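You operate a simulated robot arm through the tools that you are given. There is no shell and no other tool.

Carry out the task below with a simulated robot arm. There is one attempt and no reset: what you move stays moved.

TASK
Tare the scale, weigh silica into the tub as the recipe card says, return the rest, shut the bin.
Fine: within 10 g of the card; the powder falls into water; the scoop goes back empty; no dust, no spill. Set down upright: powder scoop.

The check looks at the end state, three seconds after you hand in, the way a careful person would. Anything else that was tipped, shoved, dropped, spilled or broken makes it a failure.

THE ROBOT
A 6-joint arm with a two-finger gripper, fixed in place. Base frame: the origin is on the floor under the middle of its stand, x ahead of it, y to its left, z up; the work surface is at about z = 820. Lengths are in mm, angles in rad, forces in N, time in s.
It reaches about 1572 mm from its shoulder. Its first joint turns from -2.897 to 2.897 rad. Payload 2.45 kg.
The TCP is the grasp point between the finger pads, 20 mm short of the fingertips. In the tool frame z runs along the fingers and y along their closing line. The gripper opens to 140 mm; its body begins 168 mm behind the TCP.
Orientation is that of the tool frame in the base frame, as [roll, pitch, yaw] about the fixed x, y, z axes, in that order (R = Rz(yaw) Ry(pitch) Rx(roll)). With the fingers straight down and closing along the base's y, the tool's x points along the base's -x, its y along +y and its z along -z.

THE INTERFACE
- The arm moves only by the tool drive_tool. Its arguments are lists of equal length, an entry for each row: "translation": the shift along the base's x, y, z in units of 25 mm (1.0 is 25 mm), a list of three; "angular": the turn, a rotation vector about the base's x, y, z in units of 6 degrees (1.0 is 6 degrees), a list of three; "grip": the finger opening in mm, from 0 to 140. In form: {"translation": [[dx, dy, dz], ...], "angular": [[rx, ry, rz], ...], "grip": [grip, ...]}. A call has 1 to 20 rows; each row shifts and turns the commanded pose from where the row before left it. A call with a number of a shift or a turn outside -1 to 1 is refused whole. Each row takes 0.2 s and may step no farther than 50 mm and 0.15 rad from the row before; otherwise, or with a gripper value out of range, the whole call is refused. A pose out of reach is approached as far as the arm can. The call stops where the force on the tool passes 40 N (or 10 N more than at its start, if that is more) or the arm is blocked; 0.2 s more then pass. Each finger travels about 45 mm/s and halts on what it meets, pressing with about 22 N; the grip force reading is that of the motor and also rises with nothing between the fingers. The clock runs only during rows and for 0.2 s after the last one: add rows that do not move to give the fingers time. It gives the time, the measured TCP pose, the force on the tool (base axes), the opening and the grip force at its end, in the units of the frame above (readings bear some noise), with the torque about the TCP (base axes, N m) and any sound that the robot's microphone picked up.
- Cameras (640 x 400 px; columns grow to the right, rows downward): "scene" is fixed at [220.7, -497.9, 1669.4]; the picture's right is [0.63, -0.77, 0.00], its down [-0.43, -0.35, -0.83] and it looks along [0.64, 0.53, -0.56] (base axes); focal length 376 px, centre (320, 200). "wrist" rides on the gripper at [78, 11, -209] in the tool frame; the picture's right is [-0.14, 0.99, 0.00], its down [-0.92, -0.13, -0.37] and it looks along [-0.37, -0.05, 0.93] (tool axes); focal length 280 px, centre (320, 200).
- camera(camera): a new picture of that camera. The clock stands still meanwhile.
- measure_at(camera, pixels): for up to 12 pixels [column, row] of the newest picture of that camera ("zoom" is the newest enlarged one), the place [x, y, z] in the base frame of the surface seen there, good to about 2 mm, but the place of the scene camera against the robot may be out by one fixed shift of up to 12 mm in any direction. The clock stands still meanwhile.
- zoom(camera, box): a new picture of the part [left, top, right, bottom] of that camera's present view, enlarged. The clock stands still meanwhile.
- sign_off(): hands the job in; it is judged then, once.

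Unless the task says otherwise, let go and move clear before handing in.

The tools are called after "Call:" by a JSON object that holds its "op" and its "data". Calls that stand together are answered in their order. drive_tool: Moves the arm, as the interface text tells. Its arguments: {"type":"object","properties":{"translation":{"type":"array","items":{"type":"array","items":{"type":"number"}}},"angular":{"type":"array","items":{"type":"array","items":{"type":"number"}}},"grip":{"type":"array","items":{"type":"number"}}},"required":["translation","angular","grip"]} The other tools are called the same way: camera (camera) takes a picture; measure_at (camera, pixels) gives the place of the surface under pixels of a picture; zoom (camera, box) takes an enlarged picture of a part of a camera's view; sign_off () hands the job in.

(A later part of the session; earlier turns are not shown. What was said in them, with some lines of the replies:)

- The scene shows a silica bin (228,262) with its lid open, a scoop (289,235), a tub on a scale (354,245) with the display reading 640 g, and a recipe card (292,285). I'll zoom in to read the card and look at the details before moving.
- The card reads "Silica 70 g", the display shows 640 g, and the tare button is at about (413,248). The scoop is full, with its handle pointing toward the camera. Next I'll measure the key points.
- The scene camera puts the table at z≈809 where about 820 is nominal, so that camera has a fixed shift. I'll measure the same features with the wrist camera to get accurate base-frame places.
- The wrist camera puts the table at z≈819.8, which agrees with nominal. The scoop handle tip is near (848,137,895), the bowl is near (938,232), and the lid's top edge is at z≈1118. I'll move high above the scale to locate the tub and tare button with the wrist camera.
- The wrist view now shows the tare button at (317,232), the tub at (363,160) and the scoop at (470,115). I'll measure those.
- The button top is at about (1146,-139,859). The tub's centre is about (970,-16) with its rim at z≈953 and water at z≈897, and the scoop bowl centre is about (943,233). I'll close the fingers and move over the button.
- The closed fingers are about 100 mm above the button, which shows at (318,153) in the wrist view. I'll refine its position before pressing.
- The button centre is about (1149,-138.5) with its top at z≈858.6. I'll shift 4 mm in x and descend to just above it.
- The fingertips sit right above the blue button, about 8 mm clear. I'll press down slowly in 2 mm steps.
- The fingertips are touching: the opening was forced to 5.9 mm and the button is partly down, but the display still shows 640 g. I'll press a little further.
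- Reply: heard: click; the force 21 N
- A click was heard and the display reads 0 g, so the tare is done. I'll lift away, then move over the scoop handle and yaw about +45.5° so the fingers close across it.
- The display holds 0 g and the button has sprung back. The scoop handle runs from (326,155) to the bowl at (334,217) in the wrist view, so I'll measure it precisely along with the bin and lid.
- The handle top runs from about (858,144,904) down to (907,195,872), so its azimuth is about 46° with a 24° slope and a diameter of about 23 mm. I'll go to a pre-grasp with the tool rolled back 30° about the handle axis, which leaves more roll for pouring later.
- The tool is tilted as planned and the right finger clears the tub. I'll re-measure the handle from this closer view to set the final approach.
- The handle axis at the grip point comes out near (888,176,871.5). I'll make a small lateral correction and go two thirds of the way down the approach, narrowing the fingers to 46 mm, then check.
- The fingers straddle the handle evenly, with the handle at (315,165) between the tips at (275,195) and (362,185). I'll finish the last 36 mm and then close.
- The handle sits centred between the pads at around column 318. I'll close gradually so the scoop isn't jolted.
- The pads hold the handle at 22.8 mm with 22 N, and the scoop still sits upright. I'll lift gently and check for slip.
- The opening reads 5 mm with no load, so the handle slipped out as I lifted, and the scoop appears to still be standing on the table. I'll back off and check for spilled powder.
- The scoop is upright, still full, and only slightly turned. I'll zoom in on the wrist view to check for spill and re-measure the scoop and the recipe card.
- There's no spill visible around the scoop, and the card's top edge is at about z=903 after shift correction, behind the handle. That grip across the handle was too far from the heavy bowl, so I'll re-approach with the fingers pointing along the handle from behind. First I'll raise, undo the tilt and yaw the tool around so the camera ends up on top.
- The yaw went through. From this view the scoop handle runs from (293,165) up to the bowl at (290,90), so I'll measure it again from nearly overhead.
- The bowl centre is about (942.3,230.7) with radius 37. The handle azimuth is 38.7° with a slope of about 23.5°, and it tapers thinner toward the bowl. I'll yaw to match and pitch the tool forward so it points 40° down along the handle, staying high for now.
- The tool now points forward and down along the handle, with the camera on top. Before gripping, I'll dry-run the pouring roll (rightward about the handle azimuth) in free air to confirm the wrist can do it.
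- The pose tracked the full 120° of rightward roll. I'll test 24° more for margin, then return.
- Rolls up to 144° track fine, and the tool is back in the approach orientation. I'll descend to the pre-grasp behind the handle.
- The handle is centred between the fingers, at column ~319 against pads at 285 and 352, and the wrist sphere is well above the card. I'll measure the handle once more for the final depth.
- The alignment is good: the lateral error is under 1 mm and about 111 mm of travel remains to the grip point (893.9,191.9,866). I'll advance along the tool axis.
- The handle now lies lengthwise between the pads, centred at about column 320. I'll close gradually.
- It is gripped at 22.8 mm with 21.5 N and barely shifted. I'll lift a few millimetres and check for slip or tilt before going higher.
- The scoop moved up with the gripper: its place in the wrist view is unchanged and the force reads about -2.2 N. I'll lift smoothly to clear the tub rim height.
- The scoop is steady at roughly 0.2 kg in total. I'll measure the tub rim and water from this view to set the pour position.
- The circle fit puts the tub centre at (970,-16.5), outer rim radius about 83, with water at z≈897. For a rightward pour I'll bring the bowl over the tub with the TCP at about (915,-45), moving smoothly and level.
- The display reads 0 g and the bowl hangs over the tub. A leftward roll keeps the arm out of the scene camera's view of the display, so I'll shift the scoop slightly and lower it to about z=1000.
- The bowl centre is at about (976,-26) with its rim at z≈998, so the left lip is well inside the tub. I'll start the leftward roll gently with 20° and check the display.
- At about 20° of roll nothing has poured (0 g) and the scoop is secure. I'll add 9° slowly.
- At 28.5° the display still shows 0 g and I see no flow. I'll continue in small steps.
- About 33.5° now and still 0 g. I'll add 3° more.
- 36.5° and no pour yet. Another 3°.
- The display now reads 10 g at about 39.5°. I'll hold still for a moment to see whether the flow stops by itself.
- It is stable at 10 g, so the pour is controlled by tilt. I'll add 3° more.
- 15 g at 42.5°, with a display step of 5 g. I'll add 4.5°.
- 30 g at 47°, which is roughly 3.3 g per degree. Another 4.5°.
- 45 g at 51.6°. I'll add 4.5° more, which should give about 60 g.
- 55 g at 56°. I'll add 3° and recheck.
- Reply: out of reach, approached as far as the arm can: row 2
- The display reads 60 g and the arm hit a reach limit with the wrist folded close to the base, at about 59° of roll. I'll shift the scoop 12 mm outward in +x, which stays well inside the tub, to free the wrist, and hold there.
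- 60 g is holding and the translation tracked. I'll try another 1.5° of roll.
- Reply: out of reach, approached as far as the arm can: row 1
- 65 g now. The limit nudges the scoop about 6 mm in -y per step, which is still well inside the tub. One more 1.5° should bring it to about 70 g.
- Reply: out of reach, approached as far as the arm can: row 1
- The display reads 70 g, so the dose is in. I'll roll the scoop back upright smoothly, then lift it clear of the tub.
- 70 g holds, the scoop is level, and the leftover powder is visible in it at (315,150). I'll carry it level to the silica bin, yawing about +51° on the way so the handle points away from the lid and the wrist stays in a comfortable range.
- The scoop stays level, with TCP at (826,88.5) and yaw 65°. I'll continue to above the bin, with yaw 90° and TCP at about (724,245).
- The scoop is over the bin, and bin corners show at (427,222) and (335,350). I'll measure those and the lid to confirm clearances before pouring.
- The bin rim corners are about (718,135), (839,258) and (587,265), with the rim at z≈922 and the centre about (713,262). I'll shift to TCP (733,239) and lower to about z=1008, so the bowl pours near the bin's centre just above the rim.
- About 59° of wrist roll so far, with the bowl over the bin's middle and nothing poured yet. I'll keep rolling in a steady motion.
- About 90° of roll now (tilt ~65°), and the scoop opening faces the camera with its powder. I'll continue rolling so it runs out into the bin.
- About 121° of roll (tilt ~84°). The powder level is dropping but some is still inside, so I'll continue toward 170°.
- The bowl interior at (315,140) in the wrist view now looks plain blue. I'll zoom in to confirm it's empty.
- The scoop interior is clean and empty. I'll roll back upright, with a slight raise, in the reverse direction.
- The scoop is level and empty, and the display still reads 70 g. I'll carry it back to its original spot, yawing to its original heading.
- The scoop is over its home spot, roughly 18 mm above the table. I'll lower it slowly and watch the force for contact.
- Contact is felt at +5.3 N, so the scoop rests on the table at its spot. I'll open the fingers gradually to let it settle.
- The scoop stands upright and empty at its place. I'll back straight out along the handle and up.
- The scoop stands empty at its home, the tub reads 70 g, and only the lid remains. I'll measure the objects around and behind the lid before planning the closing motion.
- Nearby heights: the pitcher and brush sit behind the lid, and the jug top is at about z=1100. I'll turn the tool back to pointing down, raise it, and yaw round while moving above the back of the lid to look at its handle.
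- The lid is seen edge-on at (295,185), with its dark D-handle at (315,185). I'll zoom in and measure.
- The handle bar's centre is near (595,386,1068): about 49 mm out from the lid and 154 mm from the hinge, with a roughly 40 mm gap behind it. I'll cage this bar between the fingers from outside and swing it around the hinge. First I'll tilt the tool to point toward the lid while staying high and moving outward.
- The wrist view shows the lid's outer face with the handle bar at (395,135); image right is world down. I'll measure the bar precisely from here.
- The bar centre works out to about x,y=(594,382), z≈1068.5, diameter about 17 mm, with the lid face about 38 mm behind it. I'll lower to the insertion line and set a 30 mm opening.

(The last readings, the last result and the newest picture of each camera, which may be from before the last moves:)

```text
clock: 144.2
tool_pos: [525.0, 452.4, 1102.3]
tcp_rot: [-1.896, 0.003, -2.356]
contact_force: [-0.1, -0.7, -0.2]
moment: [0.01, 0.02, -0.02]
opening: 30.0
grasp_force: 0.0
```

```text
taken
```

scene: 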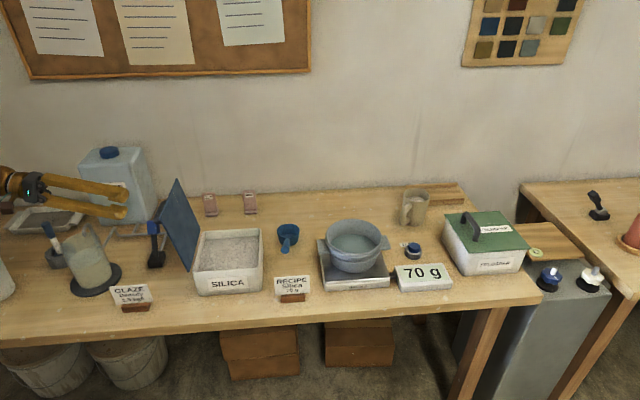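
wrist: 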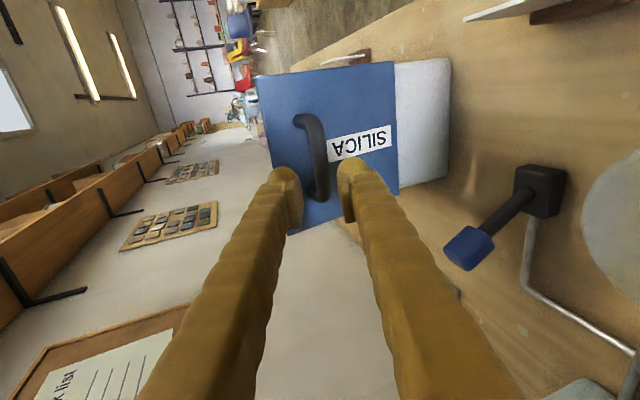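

The bar lines up between the fingertips, at column 318 against tips at 300 and 342. I'll advance 60 mm along the tool axis and check.

Call:
{"op": "drive_tool", "data": {"translation": [[0.402, -0.402, -0.1915], [0.402, -0.402, -0.1915], [0.402, -0.402, -0.1915], [0.402, -0.402, -0.1915], [0, 0, 0]], "angular": [[0, 0, 0], [0, 0, 0], [0, 0, 0], [0, 0, 0], [0, 0, 0]], "grip": [30, 30, 30, 30, 30]}}

Call:
{"op": "camera", "data": {"camera": "wrist"}}

Call:
{"op": "zoom", "data": {"camera": "scene", "box": [80, 140, 260, 300]}}

```text
clock: 145.4
tool_pos: [564.7, 412.0, 1083.1]
tcp_rot: [-1.894, 0.004, -2.356]
contact_force: [0.4, -0.3, 0.2]
moment: [-0.02, 0.05, -0.02]
opening: 30.0
grasp_force: 0.1
```

```text
taken
```

wrist: 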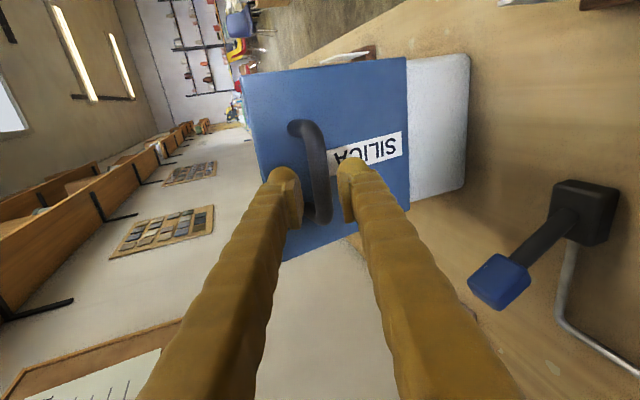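

```text
2.50 times, centred on (170, 220) of scene
```

zoom: 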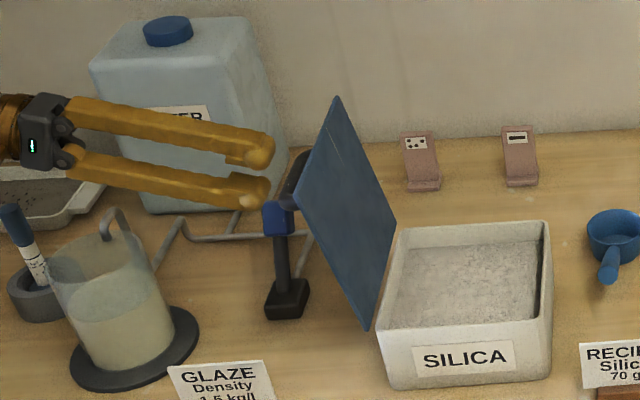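

The bar is between the finger pads with clearance on both sides. I'll advance the remaining ~39 mm.

Call:
{"op": "drive_tool", "data": {"translation": [[0.35, -0.36, -0.175], [0.35, -0.36, -0.175], [0.33, -0.34, -0.17], [0, 0, 0]], "angular": [[0, 0, 0], [0, 0, 0], [0, 0, 0], [0, 0, 0]], "grip": [30, 30, 30, 30]}}

Call:
{"op": "camera", "data": {"camera": "wrist"}}

Call:
{"op": "zoom", "data": {"camera": "scene", "box": [80, 140, 260, 300]}}

```text
clock: 146.4
tool_pos: [589.8, 386.8, 1069.3]
tcp_rot: [-1.894, 0.005, -2.356]
contact_force: [-0.5, 0.1, 0.1]
moment: [-0.01, -0.01, 0.02]
opening: 30.2
grasp_force: 0.1
```

```text
taken
```

wrist: 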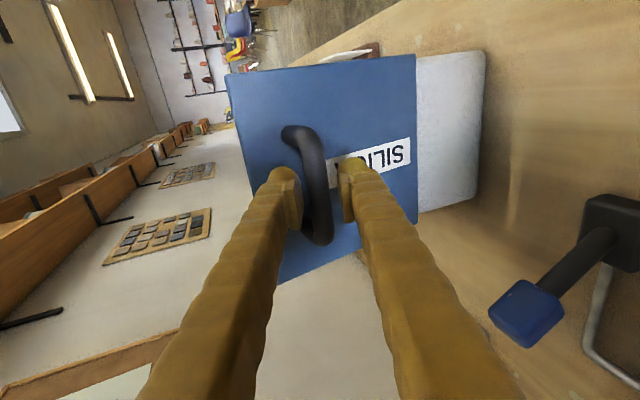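

```text
2.50 times, centred on (170, 220) of scene
```

zoom: 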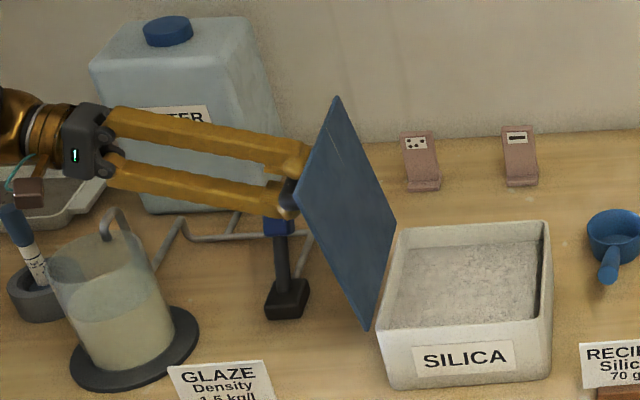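

The bar is fully inside the finger cage. Now I'll narrow to about 24 mm and begin swinging the lid about its hinge (axis near n=-224, z=928), with the tool turning along with it for the first 30°.

Call:
{"op": "drive_tool", "data": {"translation": [[0, 0, 0], [0, 0, 0], [0.2122, -0.2122, 0.1609], [0.2178, -0.2178, 0.145], [0.2229, -0.2229, 0.1286], [0.2274, -0.2274, 0.112], [0.2312, -0.2312, 0.095], [0.2344, -0.2344, 0.0778], [0.2369, -0.2369, 0.0603], [0.2388, -0.2388, 0.0427], [0.2401, -0.2401, 0.0249], [0.2407, -0.2407, 0.0071], [0, 0, 0]], "angular": [[0, 0, 0], [0, 0, 0], [0.3535, 0.3535, 0], [0.3535, 0.3535, 0], [0.3535, 0.3535, 0], [0.3535, 0.3535, 0], [0.3535, 0.3535, 0], [0.3535, 0.3535, 0], [0.3535, 0.3535, 0], [0.3535, 0.3535, 0], [0.3535, 0.3535, 0], [0.3535, 0.3535, 0], [0, 0, 0]], "grip": [27, 24, 24, 24, 24, 24, 24, 24, 24, 24, 24, 24, 24]}}

Call:
{"op": "camera", "data": {"camera": "wrist"}}

Call:
{"op": "camera", "data": {"camera": "scene"}}

```text
clock: 149.2
tool_pos: [647.4, 327.3, 1090.3]
tcp_rot: [-2.417, 0.003, -2.358]
contact_force: [-0.6, 1.0, -2.2]
moment: [-0.02, -0.02, 0.01]
opening: 24.6
grasp_force: 0.3
```

```text
taken
```

wrist: 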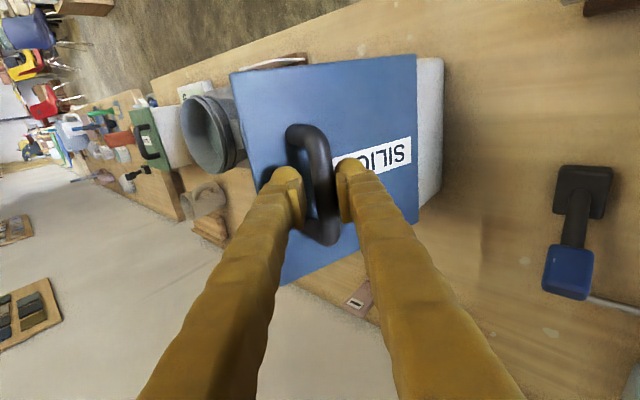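

```text
taken
```

scene: 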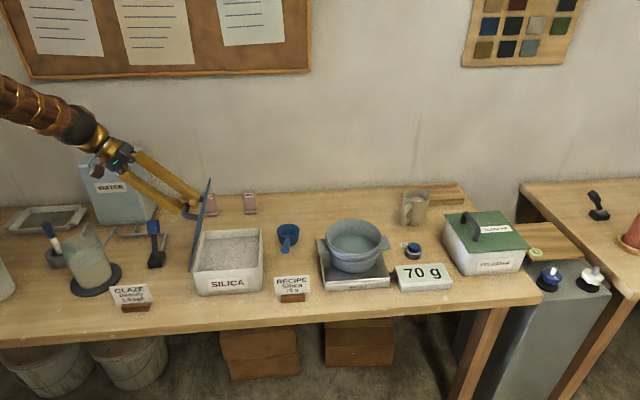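

The lid is following the cage (force about 2 N), it's past vertical, and the bin hasn't moved. I'll continue along the arc.

Call:
{"op": "drive_tool", "data": {"translation": [[0.2406, -0.2406, -0.0107], [0.2399, -0.2399, -0.0285], [0.2385, -0.2385, -0.0462], [0.2365, -0.2365, -0.0638], [0.2338, -0.2338, -0.0812], [0.2305, -0.2305, -0.0984], [0.2265, -0.2265, -0.1153], [0.2219, -0.2219, -0.1319], [0.2168, -0.2168, -0.1482], [0.211, -0.211, -0.1641], [0.2046, -0.2046, -0.1794], [0.1977, -0.1977, -0.1943], [0, 0, 0]], "angular": [[0.3535, 0.3535, 0], [0.3535, 0.3535, 0], [0.3535, 0.3535, 0], [0.3535, 0.3535, 0], [0.3535, 0.3535, 0], [0.3535, 0.3535, 0], [0.3535, 0.3535, 0], [0.3535, 0.3535, 0], [0.3535, 0.3535, 0], [0.3535, 0.3535, 0], [0.3535, 0.3535, 0], [0.3535, 0.3535, 0], [0, 0, 0]], "grip": [24, 24, 24, 24, 24, 24, 24, 24, 24, 24, 24, 24, 24]}}

Call:
{"op": "camera", "data": {"camera": "wrist"}}

Call:
{"op": "camera", "data": {"camera": "scene"}}

```text
clock: 152.0
tool_pos: [716.7, 259.8, 1058.6]
tcp_rot: [-3.047, 0.003, -2.361]
contact_force: [0.1, 0.4, -0.1]
moment: [0.01, 0.01, 0.04]
opening: 24.1
grasp_force: 0.1
```

```text
taken
```

wrist: 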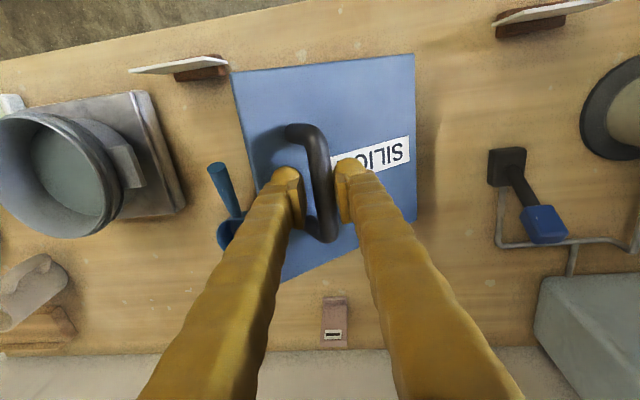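

```text
taken
```

scene: 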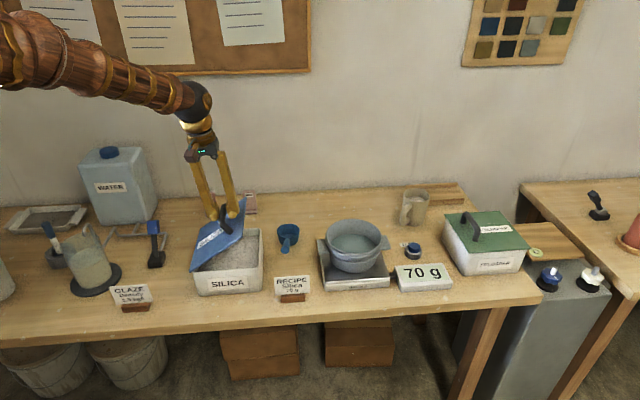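

The lid is about 35° from closed and under control. I'll continue the arc more slowly.

Call:
{"op": "drive_tool", "data": {"translation": [[0.1902, -0.1902, -0.2087], [0.1823, -0.1823, -0.2225], [0.1738, -0.1738, -0.2357], [0.1648, -0.1648, -0.2482], [0.1554, -0.1554, -0.2601], [0.1456, -0.1456, -0.2712], [0.1353, -0.1353, -0.2816], [0.1247, -0.1247, -0.2913], [0, 0, 0]], "angular": [[0.3535, 0.3535, 0], [0.3535, 0.3535, 0], [0.3535, 0.3535, 0], [0.3535, 0.3535, 0], [0.3535, 0.3535, 0], [0.3535, 0.3535, 0], [0.3535, 0.3535, 0], [0.3535, 0.3535, 0], [0, 0, 0]], "grip": [24, 24, 24, 24, 24, 24, 24, 24, 24]}}

Call:
{"op": "camera", "data": {"camera": "wrist"}}

Call:
{"op": "zoom", "data": {"camera": "scene", "box": [160, 160, 320, 310]}}

```text
clock: 154.0
tool_pos: [746.4, 229.4, 1007.4]
tcp_rot: [2.817, -0.001, -2.36]
contact_force: [-1.0, -0.7, -0.3]
moment: [0.02, -0.02, -0.04]
opening: 24.1
grasp_force: 0.1
```

```text
taken
```

wrist: 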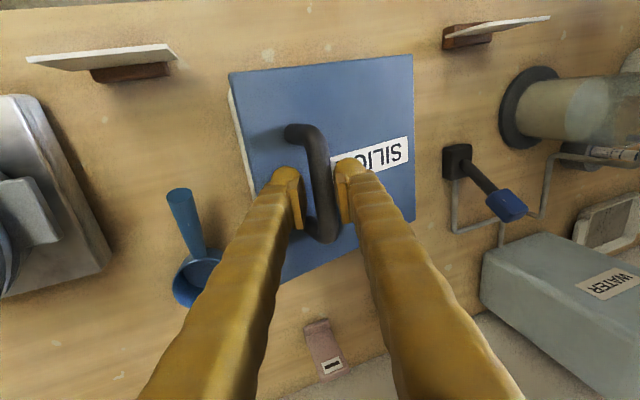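

```text
2.67 times, centred on (240, 235) of scene
```

zoom: 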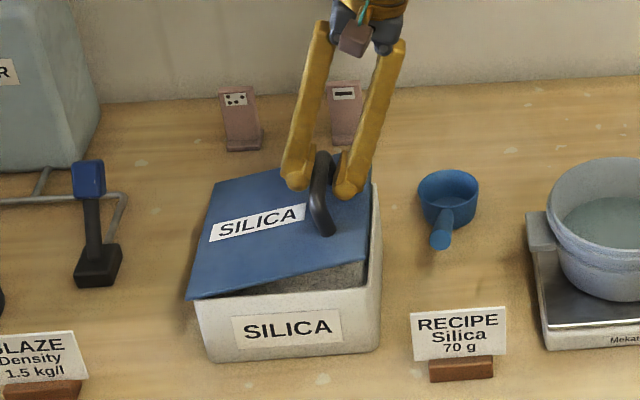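

The lid is about 10° from closed. I'll lower the last part in half-size steps.

Call:
{"op": "drive_tool", "data": {"translation": [[0.0569, -0.0569, -0.15], [0.0569, -0.0569, -0.15], [0.0512, -0.0512, -0.154], [0.0512, -0.0512, -0.154], [0.0455, -0.0455, -0.1577], [0, 0, 0]], "angular": [[0.1768, 0.1768, 0], [0.1768, 0.1768, 0], [0.1768, 0.1768, 0], [0.1768, 0.1768, 0], [0.1768, 0.1768, 0], [0, 0, 0]], "grip": [24, 24, 24, 24, 24, 24]}}

Call:
{"op": "camera", "data": {"camera": "wrist"}}

Call:
{"op": "zoom", "data": {"camera": "scene", "box": [160, 160, 320, 310]}}

```text
clock: 155.4
tool_pos: [754.3, 220.2, 989.8]
tcp_rot: [2.686, 0.0, -2.358]
contact_force: [0.5, 0.6, 0.5]
moment: [0.01, -0.01, -0.02]
opening: 23.9
grasp_force: 0.0
```

```text
taken
```

wrist: 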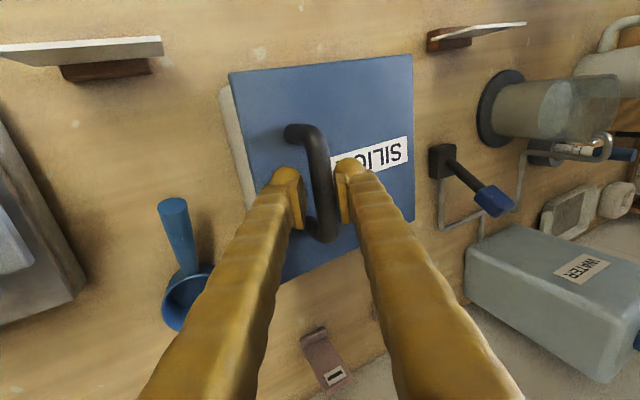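

```text
2.67 times, centred on (240, 235) of scene
```

zoom: 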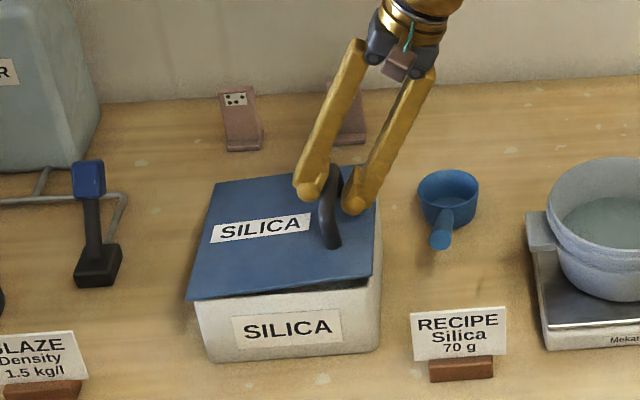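

Only a few degrees remain. I'll continue in half steps until the lid seats.

Call:
{"op": "drive_tool", "data": {"translation": [[0.0455, -0.0455, -0.1577], [0.0396, -0.0396, -0.1608], [0.0396, -0.0396, -0.1608], [0, 0, 0]], "angular": [[0.1768, 0.1768, 0], [0.1768, 0.1768, 0], [0.1768, 0.1768, 0], [0, 0, 0]], "grip": [24, 24, 24, 24]}}

Call:
{"op": "camera", "data": {"camera": "wrist"}}

Call:
{"op": "zoom", "data": {"camera": "scene", "box": [160, 160, 320, 310]}}

```text
clock: 156.4
tool_pos: [758.4, 217.5, 975.8]
tcp_rot: [2.607, 0.0, -2.359]
contact_force: [0.4, 0.0, 0.1]
moment: [0.01, -0.01, 0.01]
opening: 23.9
grasp_force: 0.1
```

```text
taken
```

wrist: 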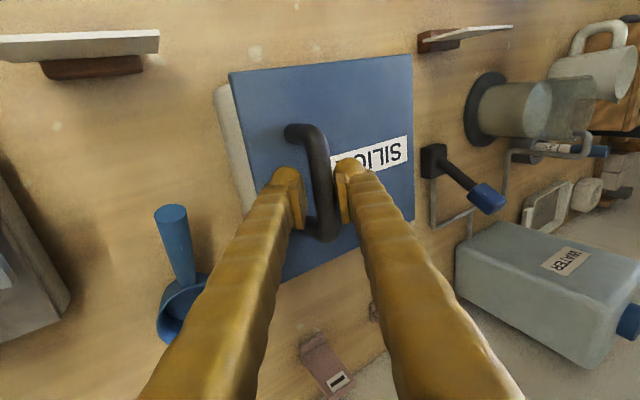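

```text
2.67 times, centred on (240, 235) of scene
```

zoom: 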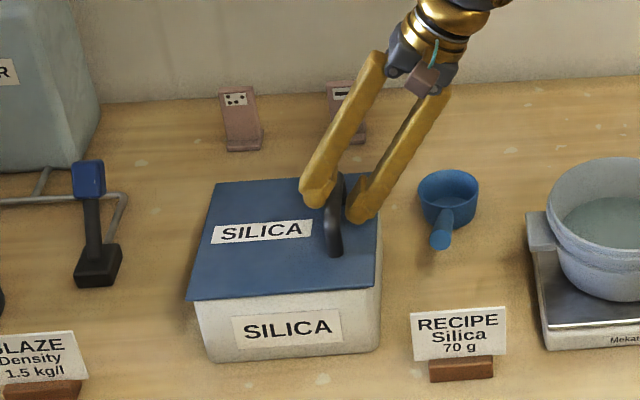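

The lid looks seated. I'll measure its surface in several places to confirm it's flat on the rim.

Call:
{"op": "measure_at", "data": {"camera": "wrist", "pixels": [[240, 80], [400, 65], [405, 205], [260, 150], [340, 90], [400, 120], [222, 100], [360, 235]]}}

Call:
{"op": "zoom", "data": {"camera": "scene", "box": [190, 220, 270, 300]}}

```text
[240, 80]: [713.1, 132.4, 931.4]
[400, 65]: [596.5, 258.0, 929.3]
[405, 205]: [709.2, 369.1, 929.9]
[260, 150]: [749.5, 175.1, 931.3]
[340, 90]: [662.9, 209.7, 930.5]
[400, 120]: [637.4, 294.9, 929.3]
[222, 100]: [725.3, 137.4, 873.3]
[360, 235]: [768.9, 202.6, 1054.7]
```

```text
5.00 times, centred on (230, 260) of scene
```

zoom: 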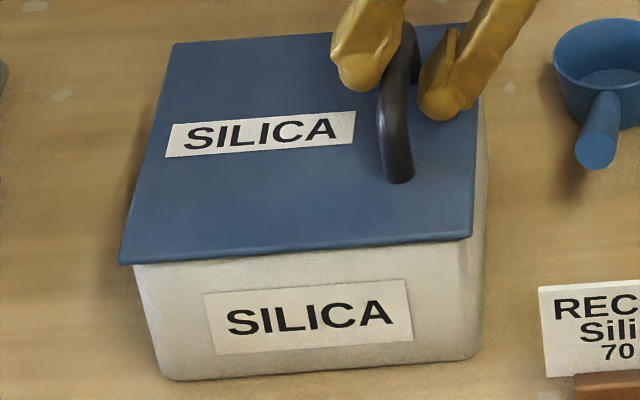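

The lid's surface reads z≈929–931 everywhere, so it's seated flat. I'll open slightly and withdraw along the tool axis.

Call:
{"op": "drive_tool", "data": {"translation": [[0, 0, 0], [0, 0, 0], [0.143, -0.144, 0.344], [0.287, -0.289, 0.688], [0.287, -0.289, 0.688], [0.287, -0.289, 0.688], [0.287, -0.289, 0.688], [0.287, -0.289, 0.688], [0, 0, 0.8], [0, 0, 0.8], [0, 0, 0]], "angular": [[0, 0, 0], [0, 0, 0], [0, 0, 0], [0, 0, 0], [0, 0, 0], [0, 0, 0], [0, 0, 0], [0, 0, 0], [0, 0, 0], [0, 0, 0], [0, 0, 0]], "grip": [30, 33, 33, 33, 33, 33, 33, 33, 33, 33, 33]}}

Call:
{"op": "camera", "data": {"camera": "wrist"}}

Call:
{"op": "camera", "data": {"camera": "scene"}}

```text
clock: 158.8
tool_pos: [796.2, 178.8, 1112.5]
tcp_rot: [2.608, -0.002, -2.36]
contact_force: [0.1, -0.5, 0.1]
moment: [0.01, 0.03, -0.04]
opening: 33.0
grasp_force: 0.1
```

```text
taken
```

wrist: 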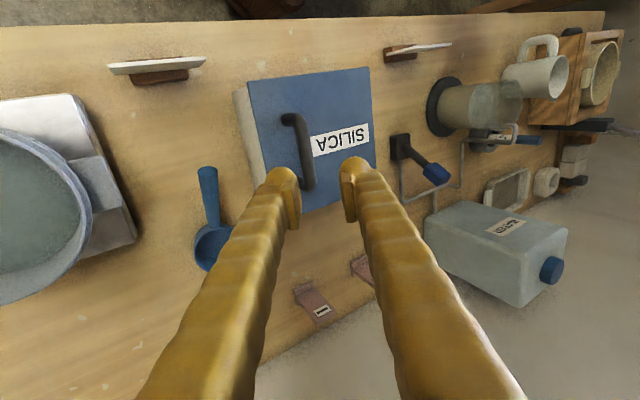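

```text
taken
```

scene: 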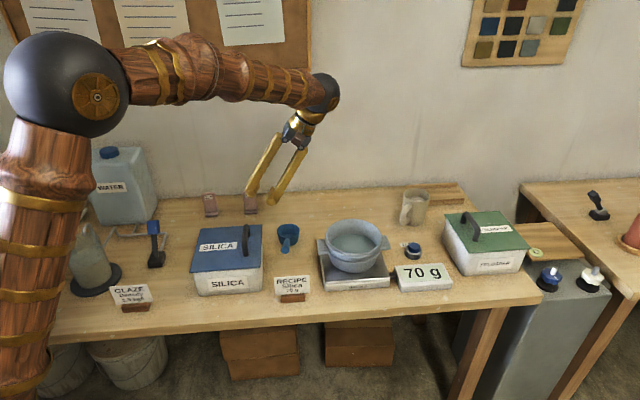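

The arm is clear, the bin is shut, and the display shows 70 g. I'll zoom in on the lid seam, the scoop, the tub and the table for a final check.

Call:
{"op": "zoom", "data": {"camera": "scene", "box": [180, 210, 280, 300]}}

Call:
{"op": "zoom", "data": {"camera": "scene", "box": [260, 200, 420, 310]}}

Call:
{"op": "zoom", "data": {"camera": "scene", "box": [266, 214, 314, 258]}}

Call:
{"op": "measure_at", "data": {"camera": "wrist", "pixels": [[255, 85], [365, 75], [370, 160], [265, 150], [310, 100], [340, 190], [350, 110]]}}

Call:
{"op": "zoom", "data": {"camera": "wrist", "box": [180, 50, 400, 280]}}

```text
4.44 times, centred on (230, 255) of scene
```

zoom: 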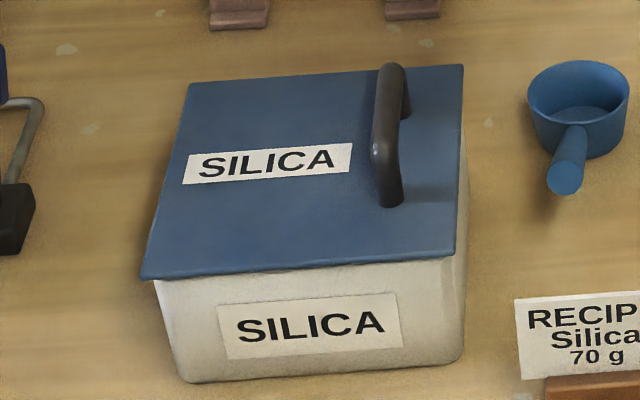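

```text
3.64 times, centred on (340, 255) of scene
```

zoom: 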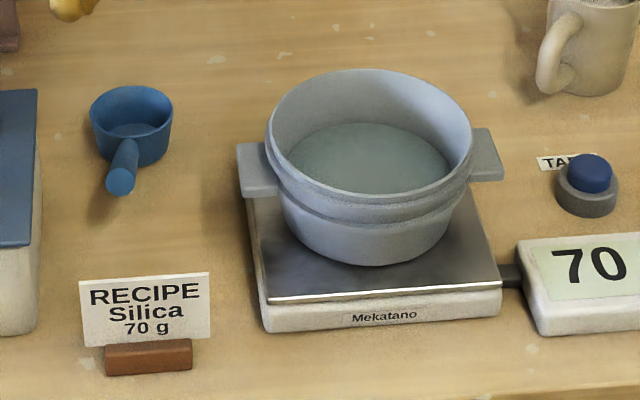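

```text
9.09 times, centred on (290, 236) of scene
```

zoom: 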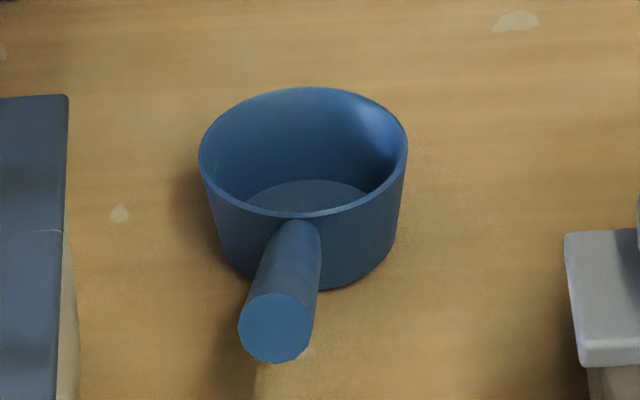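

```text
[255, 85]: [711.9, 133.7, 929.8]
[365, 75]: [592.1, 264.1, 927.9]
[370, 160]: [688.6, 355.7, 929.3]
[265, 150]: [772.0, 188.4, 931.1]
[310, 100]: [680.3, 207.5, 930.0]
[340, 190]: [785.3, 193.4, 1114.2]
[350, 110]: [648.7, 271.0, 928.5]
```

```text
1.74 times, centred on (290, 165) of wrist
```

zoom: 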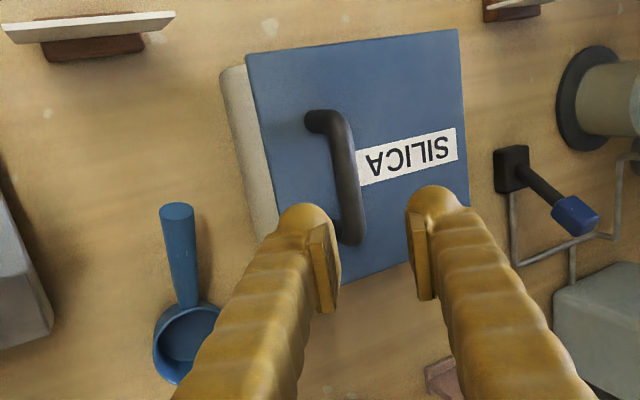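

Everything looks in order. The lid's free edge reads about 2 mm higher than its hinge side, so I'll give the handle a gentle press to be sure it's fully seated. First I'll turn the tool vertical above the handle with the fingers closed.

Call:
{"op": "drive_tool", "data": {"translation": [[-0.255, 0.288, 0], [-0.255, 0.288, 0], [-0.255, 0.288, 0], [-0.255, 0.288, 0], [-0.255, 0.288, 0], [-0.255, 0.288, 0], [0, 0, 0], [0, 0, 0]], "angular": [[-0.601, -0.601, 0], [-0.601, -0.601, 0], [-0.601, -0.601, 0], [-0.601, -0.601, 0], [-0.601, -0.601, 0], [-0.601, -0.601, 0], [0, 0, 0], [0, 0, 0]], "grip": [20, 10, 0, 0, 0, 0, 0, 0]}}

Call:
{"op": "camera", "data": {"camera": "wrist"}}

Call:
{"op": "zoom", "data": {"camera": "wrist", "box": [230, 80, 400, 240]}}

```text
clock: 160.6
tool_pos: [758.0, 221.8, 1110.4]
tcp_rot: [-3.138, 0.001, -2.358]
contact_force: [0.0, 0.3, -0.1]
moment: [-0.01, -0.02, 0.02]
opening: 0.3
grasp_force: 21.9
```

```text
taken
```

wrist: 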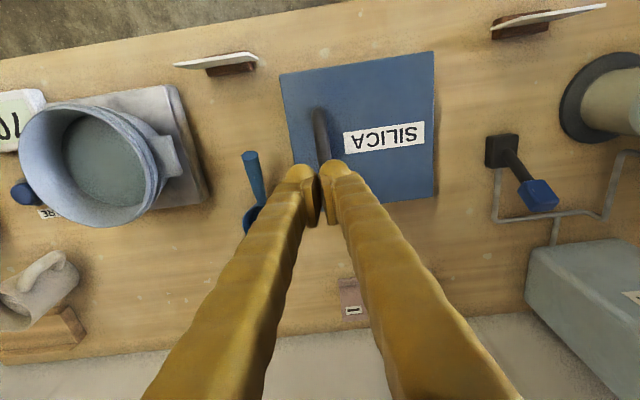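

```text
2.50 times, centred on (315, 160) of wrist
```

zoom: 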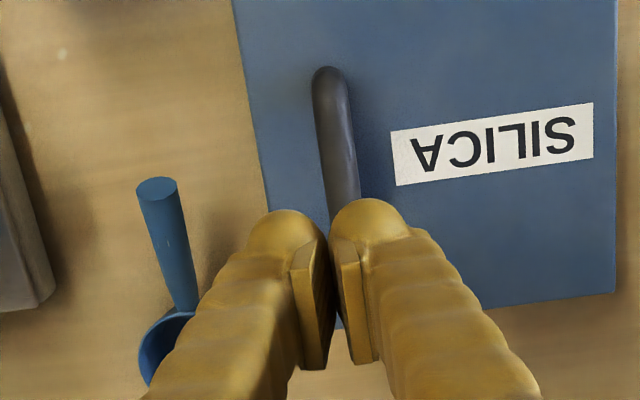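

The closed fingertips are above the handle bar. I'll measure the bar top to set the press height.

Call:
{"op": "measure_at", "data": {"camera": "wrist", "pixels": [[317, 115], [319, 125], [321, 135], [323, 148], [317, 125], [300, 90], [425, 70], [430, 185], [340, 75], [350, 190]]}}

```text
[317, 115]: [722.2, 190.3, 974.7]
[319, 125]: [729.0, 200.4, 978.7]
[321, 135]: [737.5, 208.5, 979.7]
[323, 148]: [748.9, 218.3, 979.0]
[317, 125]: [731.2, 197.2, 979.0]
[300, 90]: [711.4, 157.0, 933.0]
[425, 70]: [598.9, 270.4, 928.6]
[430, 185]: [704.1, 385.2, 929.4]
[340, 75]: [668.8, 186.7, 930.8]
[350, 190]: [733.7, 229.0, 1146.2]
```

The bar top is at z≈979 near (752.6,223). I'll shift 4 mm, descend to just above it, and then press down in small steps.

Call:
{"op": "drive_tool", "data": {"translation": [[-0.13, 0.13, -0.8], [0, 0, -0.8], [0, 0, -0.8], [0, 0, -0.8], [0, 0, -0.6], [0, 0, -0.3], [0, 0, 0]], "angular": [[0, 0, 0], [0, 0, 0], [0, 0, 0], [0, 0, 0], [0, 0, 0], [0, 0, 0], [0, 0, 0]], "grip": [0, 0, 0, 0, 0, 0, 0]}}

Call:
{"op": "drive_tool", "data": {"translation": [[0, 0, -0.08], [0, 0, -0.08], [0, 0, 0]], "angular": [[0, 0, 0], [0, 0, 0], [0, 0, 0]], "grip": [0, 0, 0]}}

Call:
{"op": "zoom", "data": {"camera": "scene", "box": [180, 190, 280, 300]}}

```text
clock: 162.2
tool_pos: [754.2, 225.2, 1009.6]
tcp_rot: [-3.141, 0.002, -2.359]
contact_force: [0.0, -0.1, -0.5]
moment: [0.03, 0.0, 0.02]
opening: 0.1
grasp_force: 21.9
```

```text
clock: 163.0
tool_pos: [754.7, 225.1, 1005.0]
tcp_rot: [-3.14, 0.001, -2.36]
contact_force: [-0.7, -0.1, 0.8]
moment: [0.02, -0.01, 0.02]
opening: 0.0
grasp_force: 22.1
```

```text
3.64 times, centred on (230, 245) of scene
```

zoom: 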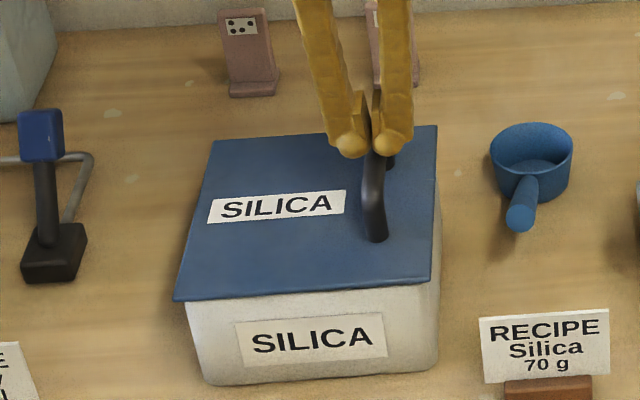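

Just above the bar with no contact yet. I'll continue down in 1.5–2 mm steps to touch and lightly press.

Call:
{"op": "drive_tool", "data": {"translation": [[0, 0, -0.08], [0, 0, -0.08], [0, 0, -0.06], [0, 0, 0]], "angular": [[0, 0, 0], [0, 0, 0], [0, 0, 0], [0, 0, 0]], "grip": [0, 0, 0, 0]}}

Call:
{"op": "drive_tool", "data": {"translation": [[0, 0, -0.06], [0, 0, 0]], "angular": [[0, 0, 0], [0, 0, 0]], "grip": [0, 0]}}

```text
clock: 164.0
tool_pos: [755.9, 225.7, 1000.0]
tcp_rot: [-3.14, 0.0, -2.36]
contact_force: [-0.5, 0.6, 0.5]
moment: [0.0, 0.01, -0.02]
opening: 0.2
grasp_force: 22.1
```

```text
clock: 164.6
tool_pos: [753.9, 225.5, 997.1]
tcp_rot: [-3.14, 0.002, -2.359]
contact_force: [-1.1, 0.4, -1.2]
moment: [0.02, 0.02, -0.01]
opening: 0.1
grasp_force: 22.1
```

There's no contact because the bar sits in the groove between the rounded tips. I'll raise a little, shift 12 mm so one fingertip is over the bar, and press again.

Call:
{"op": "drive_tool", "data": {"translation": [[0, 0, 0.4], [-0.34, 0.34, 0], [0, 0, -0.2], [0, 0, -0.08], [0, 0, -0.06], [0, 0, 0]], "angular": [[0, 0, 0], [0, 0, 0], [0, 0, 0], [0, 0, 0], [0, 0, 0], [0, 0, 0]], "grip": [0, 0, 0, 0, 0, 0]}}

Call:
{"op": "drive_tool", "data": {"translation": [[0, 0, -0.06], [0, 0, 0]], "angular": [[0, 0, 0], [0, 0, 0]], "grip": [0, 0]}}

Call:
{"op": "drive_tool", "data": {"translation": [[0, 0, -0.06], [0, 0, 0]], "angular": [[0, 0, 0], [0, 0, 0]], "grip": [0, 0]}}

```text
clock: 166.0
tool_pos: [746.5, 233.6, 999.3]
tcp_rot: [-3.139, 0.002, -2.36]
contact_force: [0.8, -0.5, 0.2]
moment: [-0.02, -0.04, -0.02]
opening: 0.1
grasp_force: 21.8
```

```text
clock: 166.6
tool_pos: [745.8, 233.7, 999.3]
tcp_rot: [-3.139, 0.003, -2.359]
contact_force: [-0.6, 0.5, -0.5]
moment: [0.0, 0.01, -0.02]
opening: 0.0
grasp_force: 22.0
```

```text
clock: 167.2
tool_pos: [747.4, 234.2, 997.0]
tcp_rot: [-3.14, 0.003, -2.36]
contact_force: [-0.2, -0.1, -0.2]
moment: [-0.02, 0.0, 0.01]
opening: 0.0
grasp_force: 22.0
```

Still no contact at TCP z=997. I'll go a few more small steps.

Call:
{"op": "drive_tool", "data": {"translation": [[0, 0, -0.06], [0, 0, -0.04], [0, 0, 0]], "angular": [[0, 0, 0], [0, 0, 0], [0, 0, 0]], "grip": [0, 0, 0]}}

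Call:
{"op": "drive_tool", "data": {"translation": [[0, 0, -0.05], [0, 0, 0]], "angular": [[0, 0, 0], [0, 0, 0]], "grip": [0, 0]}}

Call:
{"op": "zoom", "data": {"camera": "scene", "box": [190, 200, 280, 270]}}

```text
clock: 168.0
tool_pos: [746.7, 234.5, 994.5]
tcp_rot: [-3.141, 0.002, -2.36]
contact_force: [-4.0, -0.9, 13.3]
moment: [-0.2, 0.05, -0.04]
opening: 0.3
grasp_force: 22.3
```

```text
clock: 168.6
tool_pos: [747.6, 233.8, 993.9]
tcp_rot: [-3.141, 0.002, -2.36]
contact_force: [2.1, 7.7, 26.3]
moment: [-0.32, -0.07, 0.08]
opening: 0.0
grasp_force: 21.6
```

```text
5.71 times, centred on (235, 235) of scene
```

zoom: 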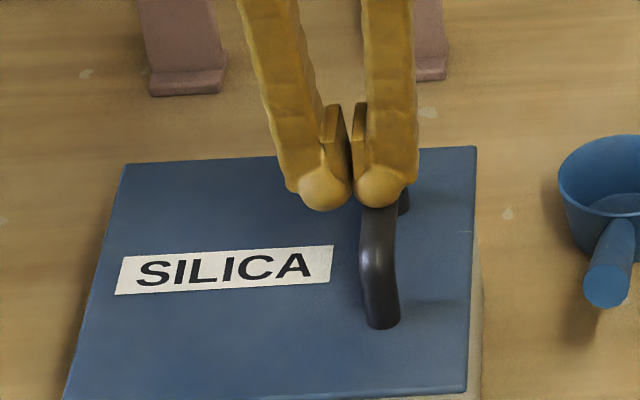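

Pressing met stiff resistance of 26 N with under 1 mm of travel, so the lid is fully seated. I'll lift straight up and move clear.

Call:
{"op": "drive_tool", "data": {"translation": [[0, 0, 0.3], [0, 0, 0.8], [0, 0, 1], [0, 0, 1], [0, 0, 1], [0, 0, 1], [0, 0, 1], [0, 0, 1], [0, 0, 1], [-0.3, 0.2, 1], [-0.3, 0.2, 1], [0, 0, 0]], "angular": [[0, 0, 0], [0, 0, 0], [0, 0, 0], [0, 0, 0], [0, 0, 0], [0, 0, 0], [0, 0, 0], [0, 0, 0], [0, 0, 0], [0, 0, 0], [0, 0, 0], [0, 0, 0]], "grip": [0, 0, 0, 0, 0, 0, 0, 0, 0, 0, 0, 0]}}

Call:
{"op": "camera", "data": {"camera": "scene"}}

Call:
{"op": "camera", "data": {"camera": "wrist"}}

Call:
{"op": "zoom", "data": {"camera": "scene", "box": [180, 190, 460, 310]}}

```text
clock: 171.2
tool_pos: [731.0, 242.8, 1246.0]
tcp_rot: [-3.139, 0.0, -2.36]
contact_force: [-0.7, 0.3, 0.2]
moment: [-0.02, 0.04, -0.01]
opening: 0.0
grasp_force: 21.7
```

```text
taken
```

scene: 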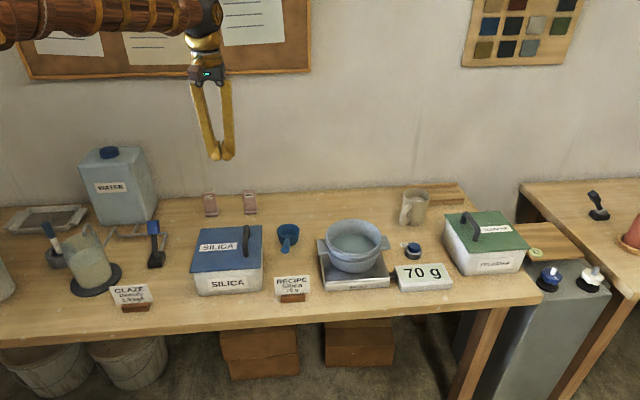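

```text
taken
```

wrist: 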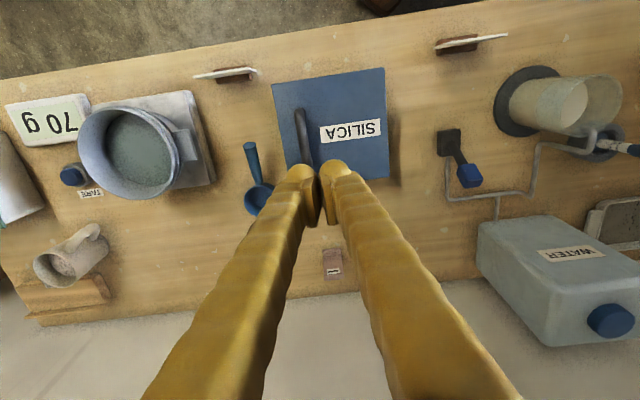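

```text
2.29 times, centred on (320, 250) of scene
```

zoom: 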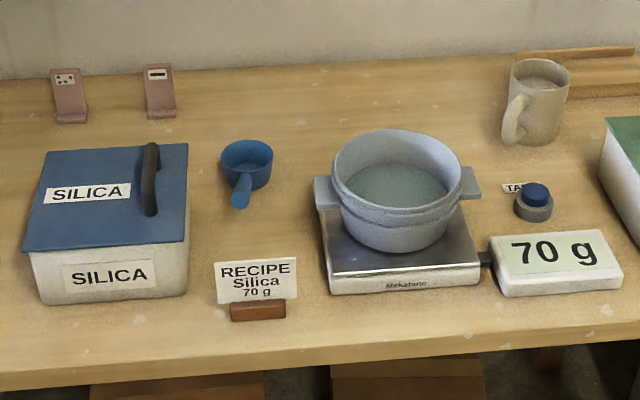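

The final pictures show the bin shut, the scoop upright and empty at (288,235), the display at 70 g, no spill on the table, and the arm clear. I'm handing in.

Call:
{"op": "sign_off", "data": {}}

```text
The job is handed in.
```

I tared the scale, poured silica until the scale read 70 g (the card's amount), returned the rest to the bin, and shut the bin. The job is handed in, and I don't have the result of the check.

- **Tare:** the button clicked and the display went from 640 g to 0 g before any pouring.
- **Dose:** the display stayed at 70 g through the rest of the job; it moves in 5 g steps. The powder went in from about 60 mm above the water, a little at a time.
- **Rest and scoop:** the leftover went back into the silica bin. The scoop is empty and upright at its original spot, but turned about 6°.
- **Bin:** I swung the lid down by its handle instead of letting it drop. A light press at the end met firm resistance, so it is fully seated.
- **Spill or dust:** I saw none on the table in the final pictures.

My first grip on the scoop slipped while I was lifting it, before any pouring. The scoop stayed upright and full, with nothing spilled, and I regripped it along the handle.
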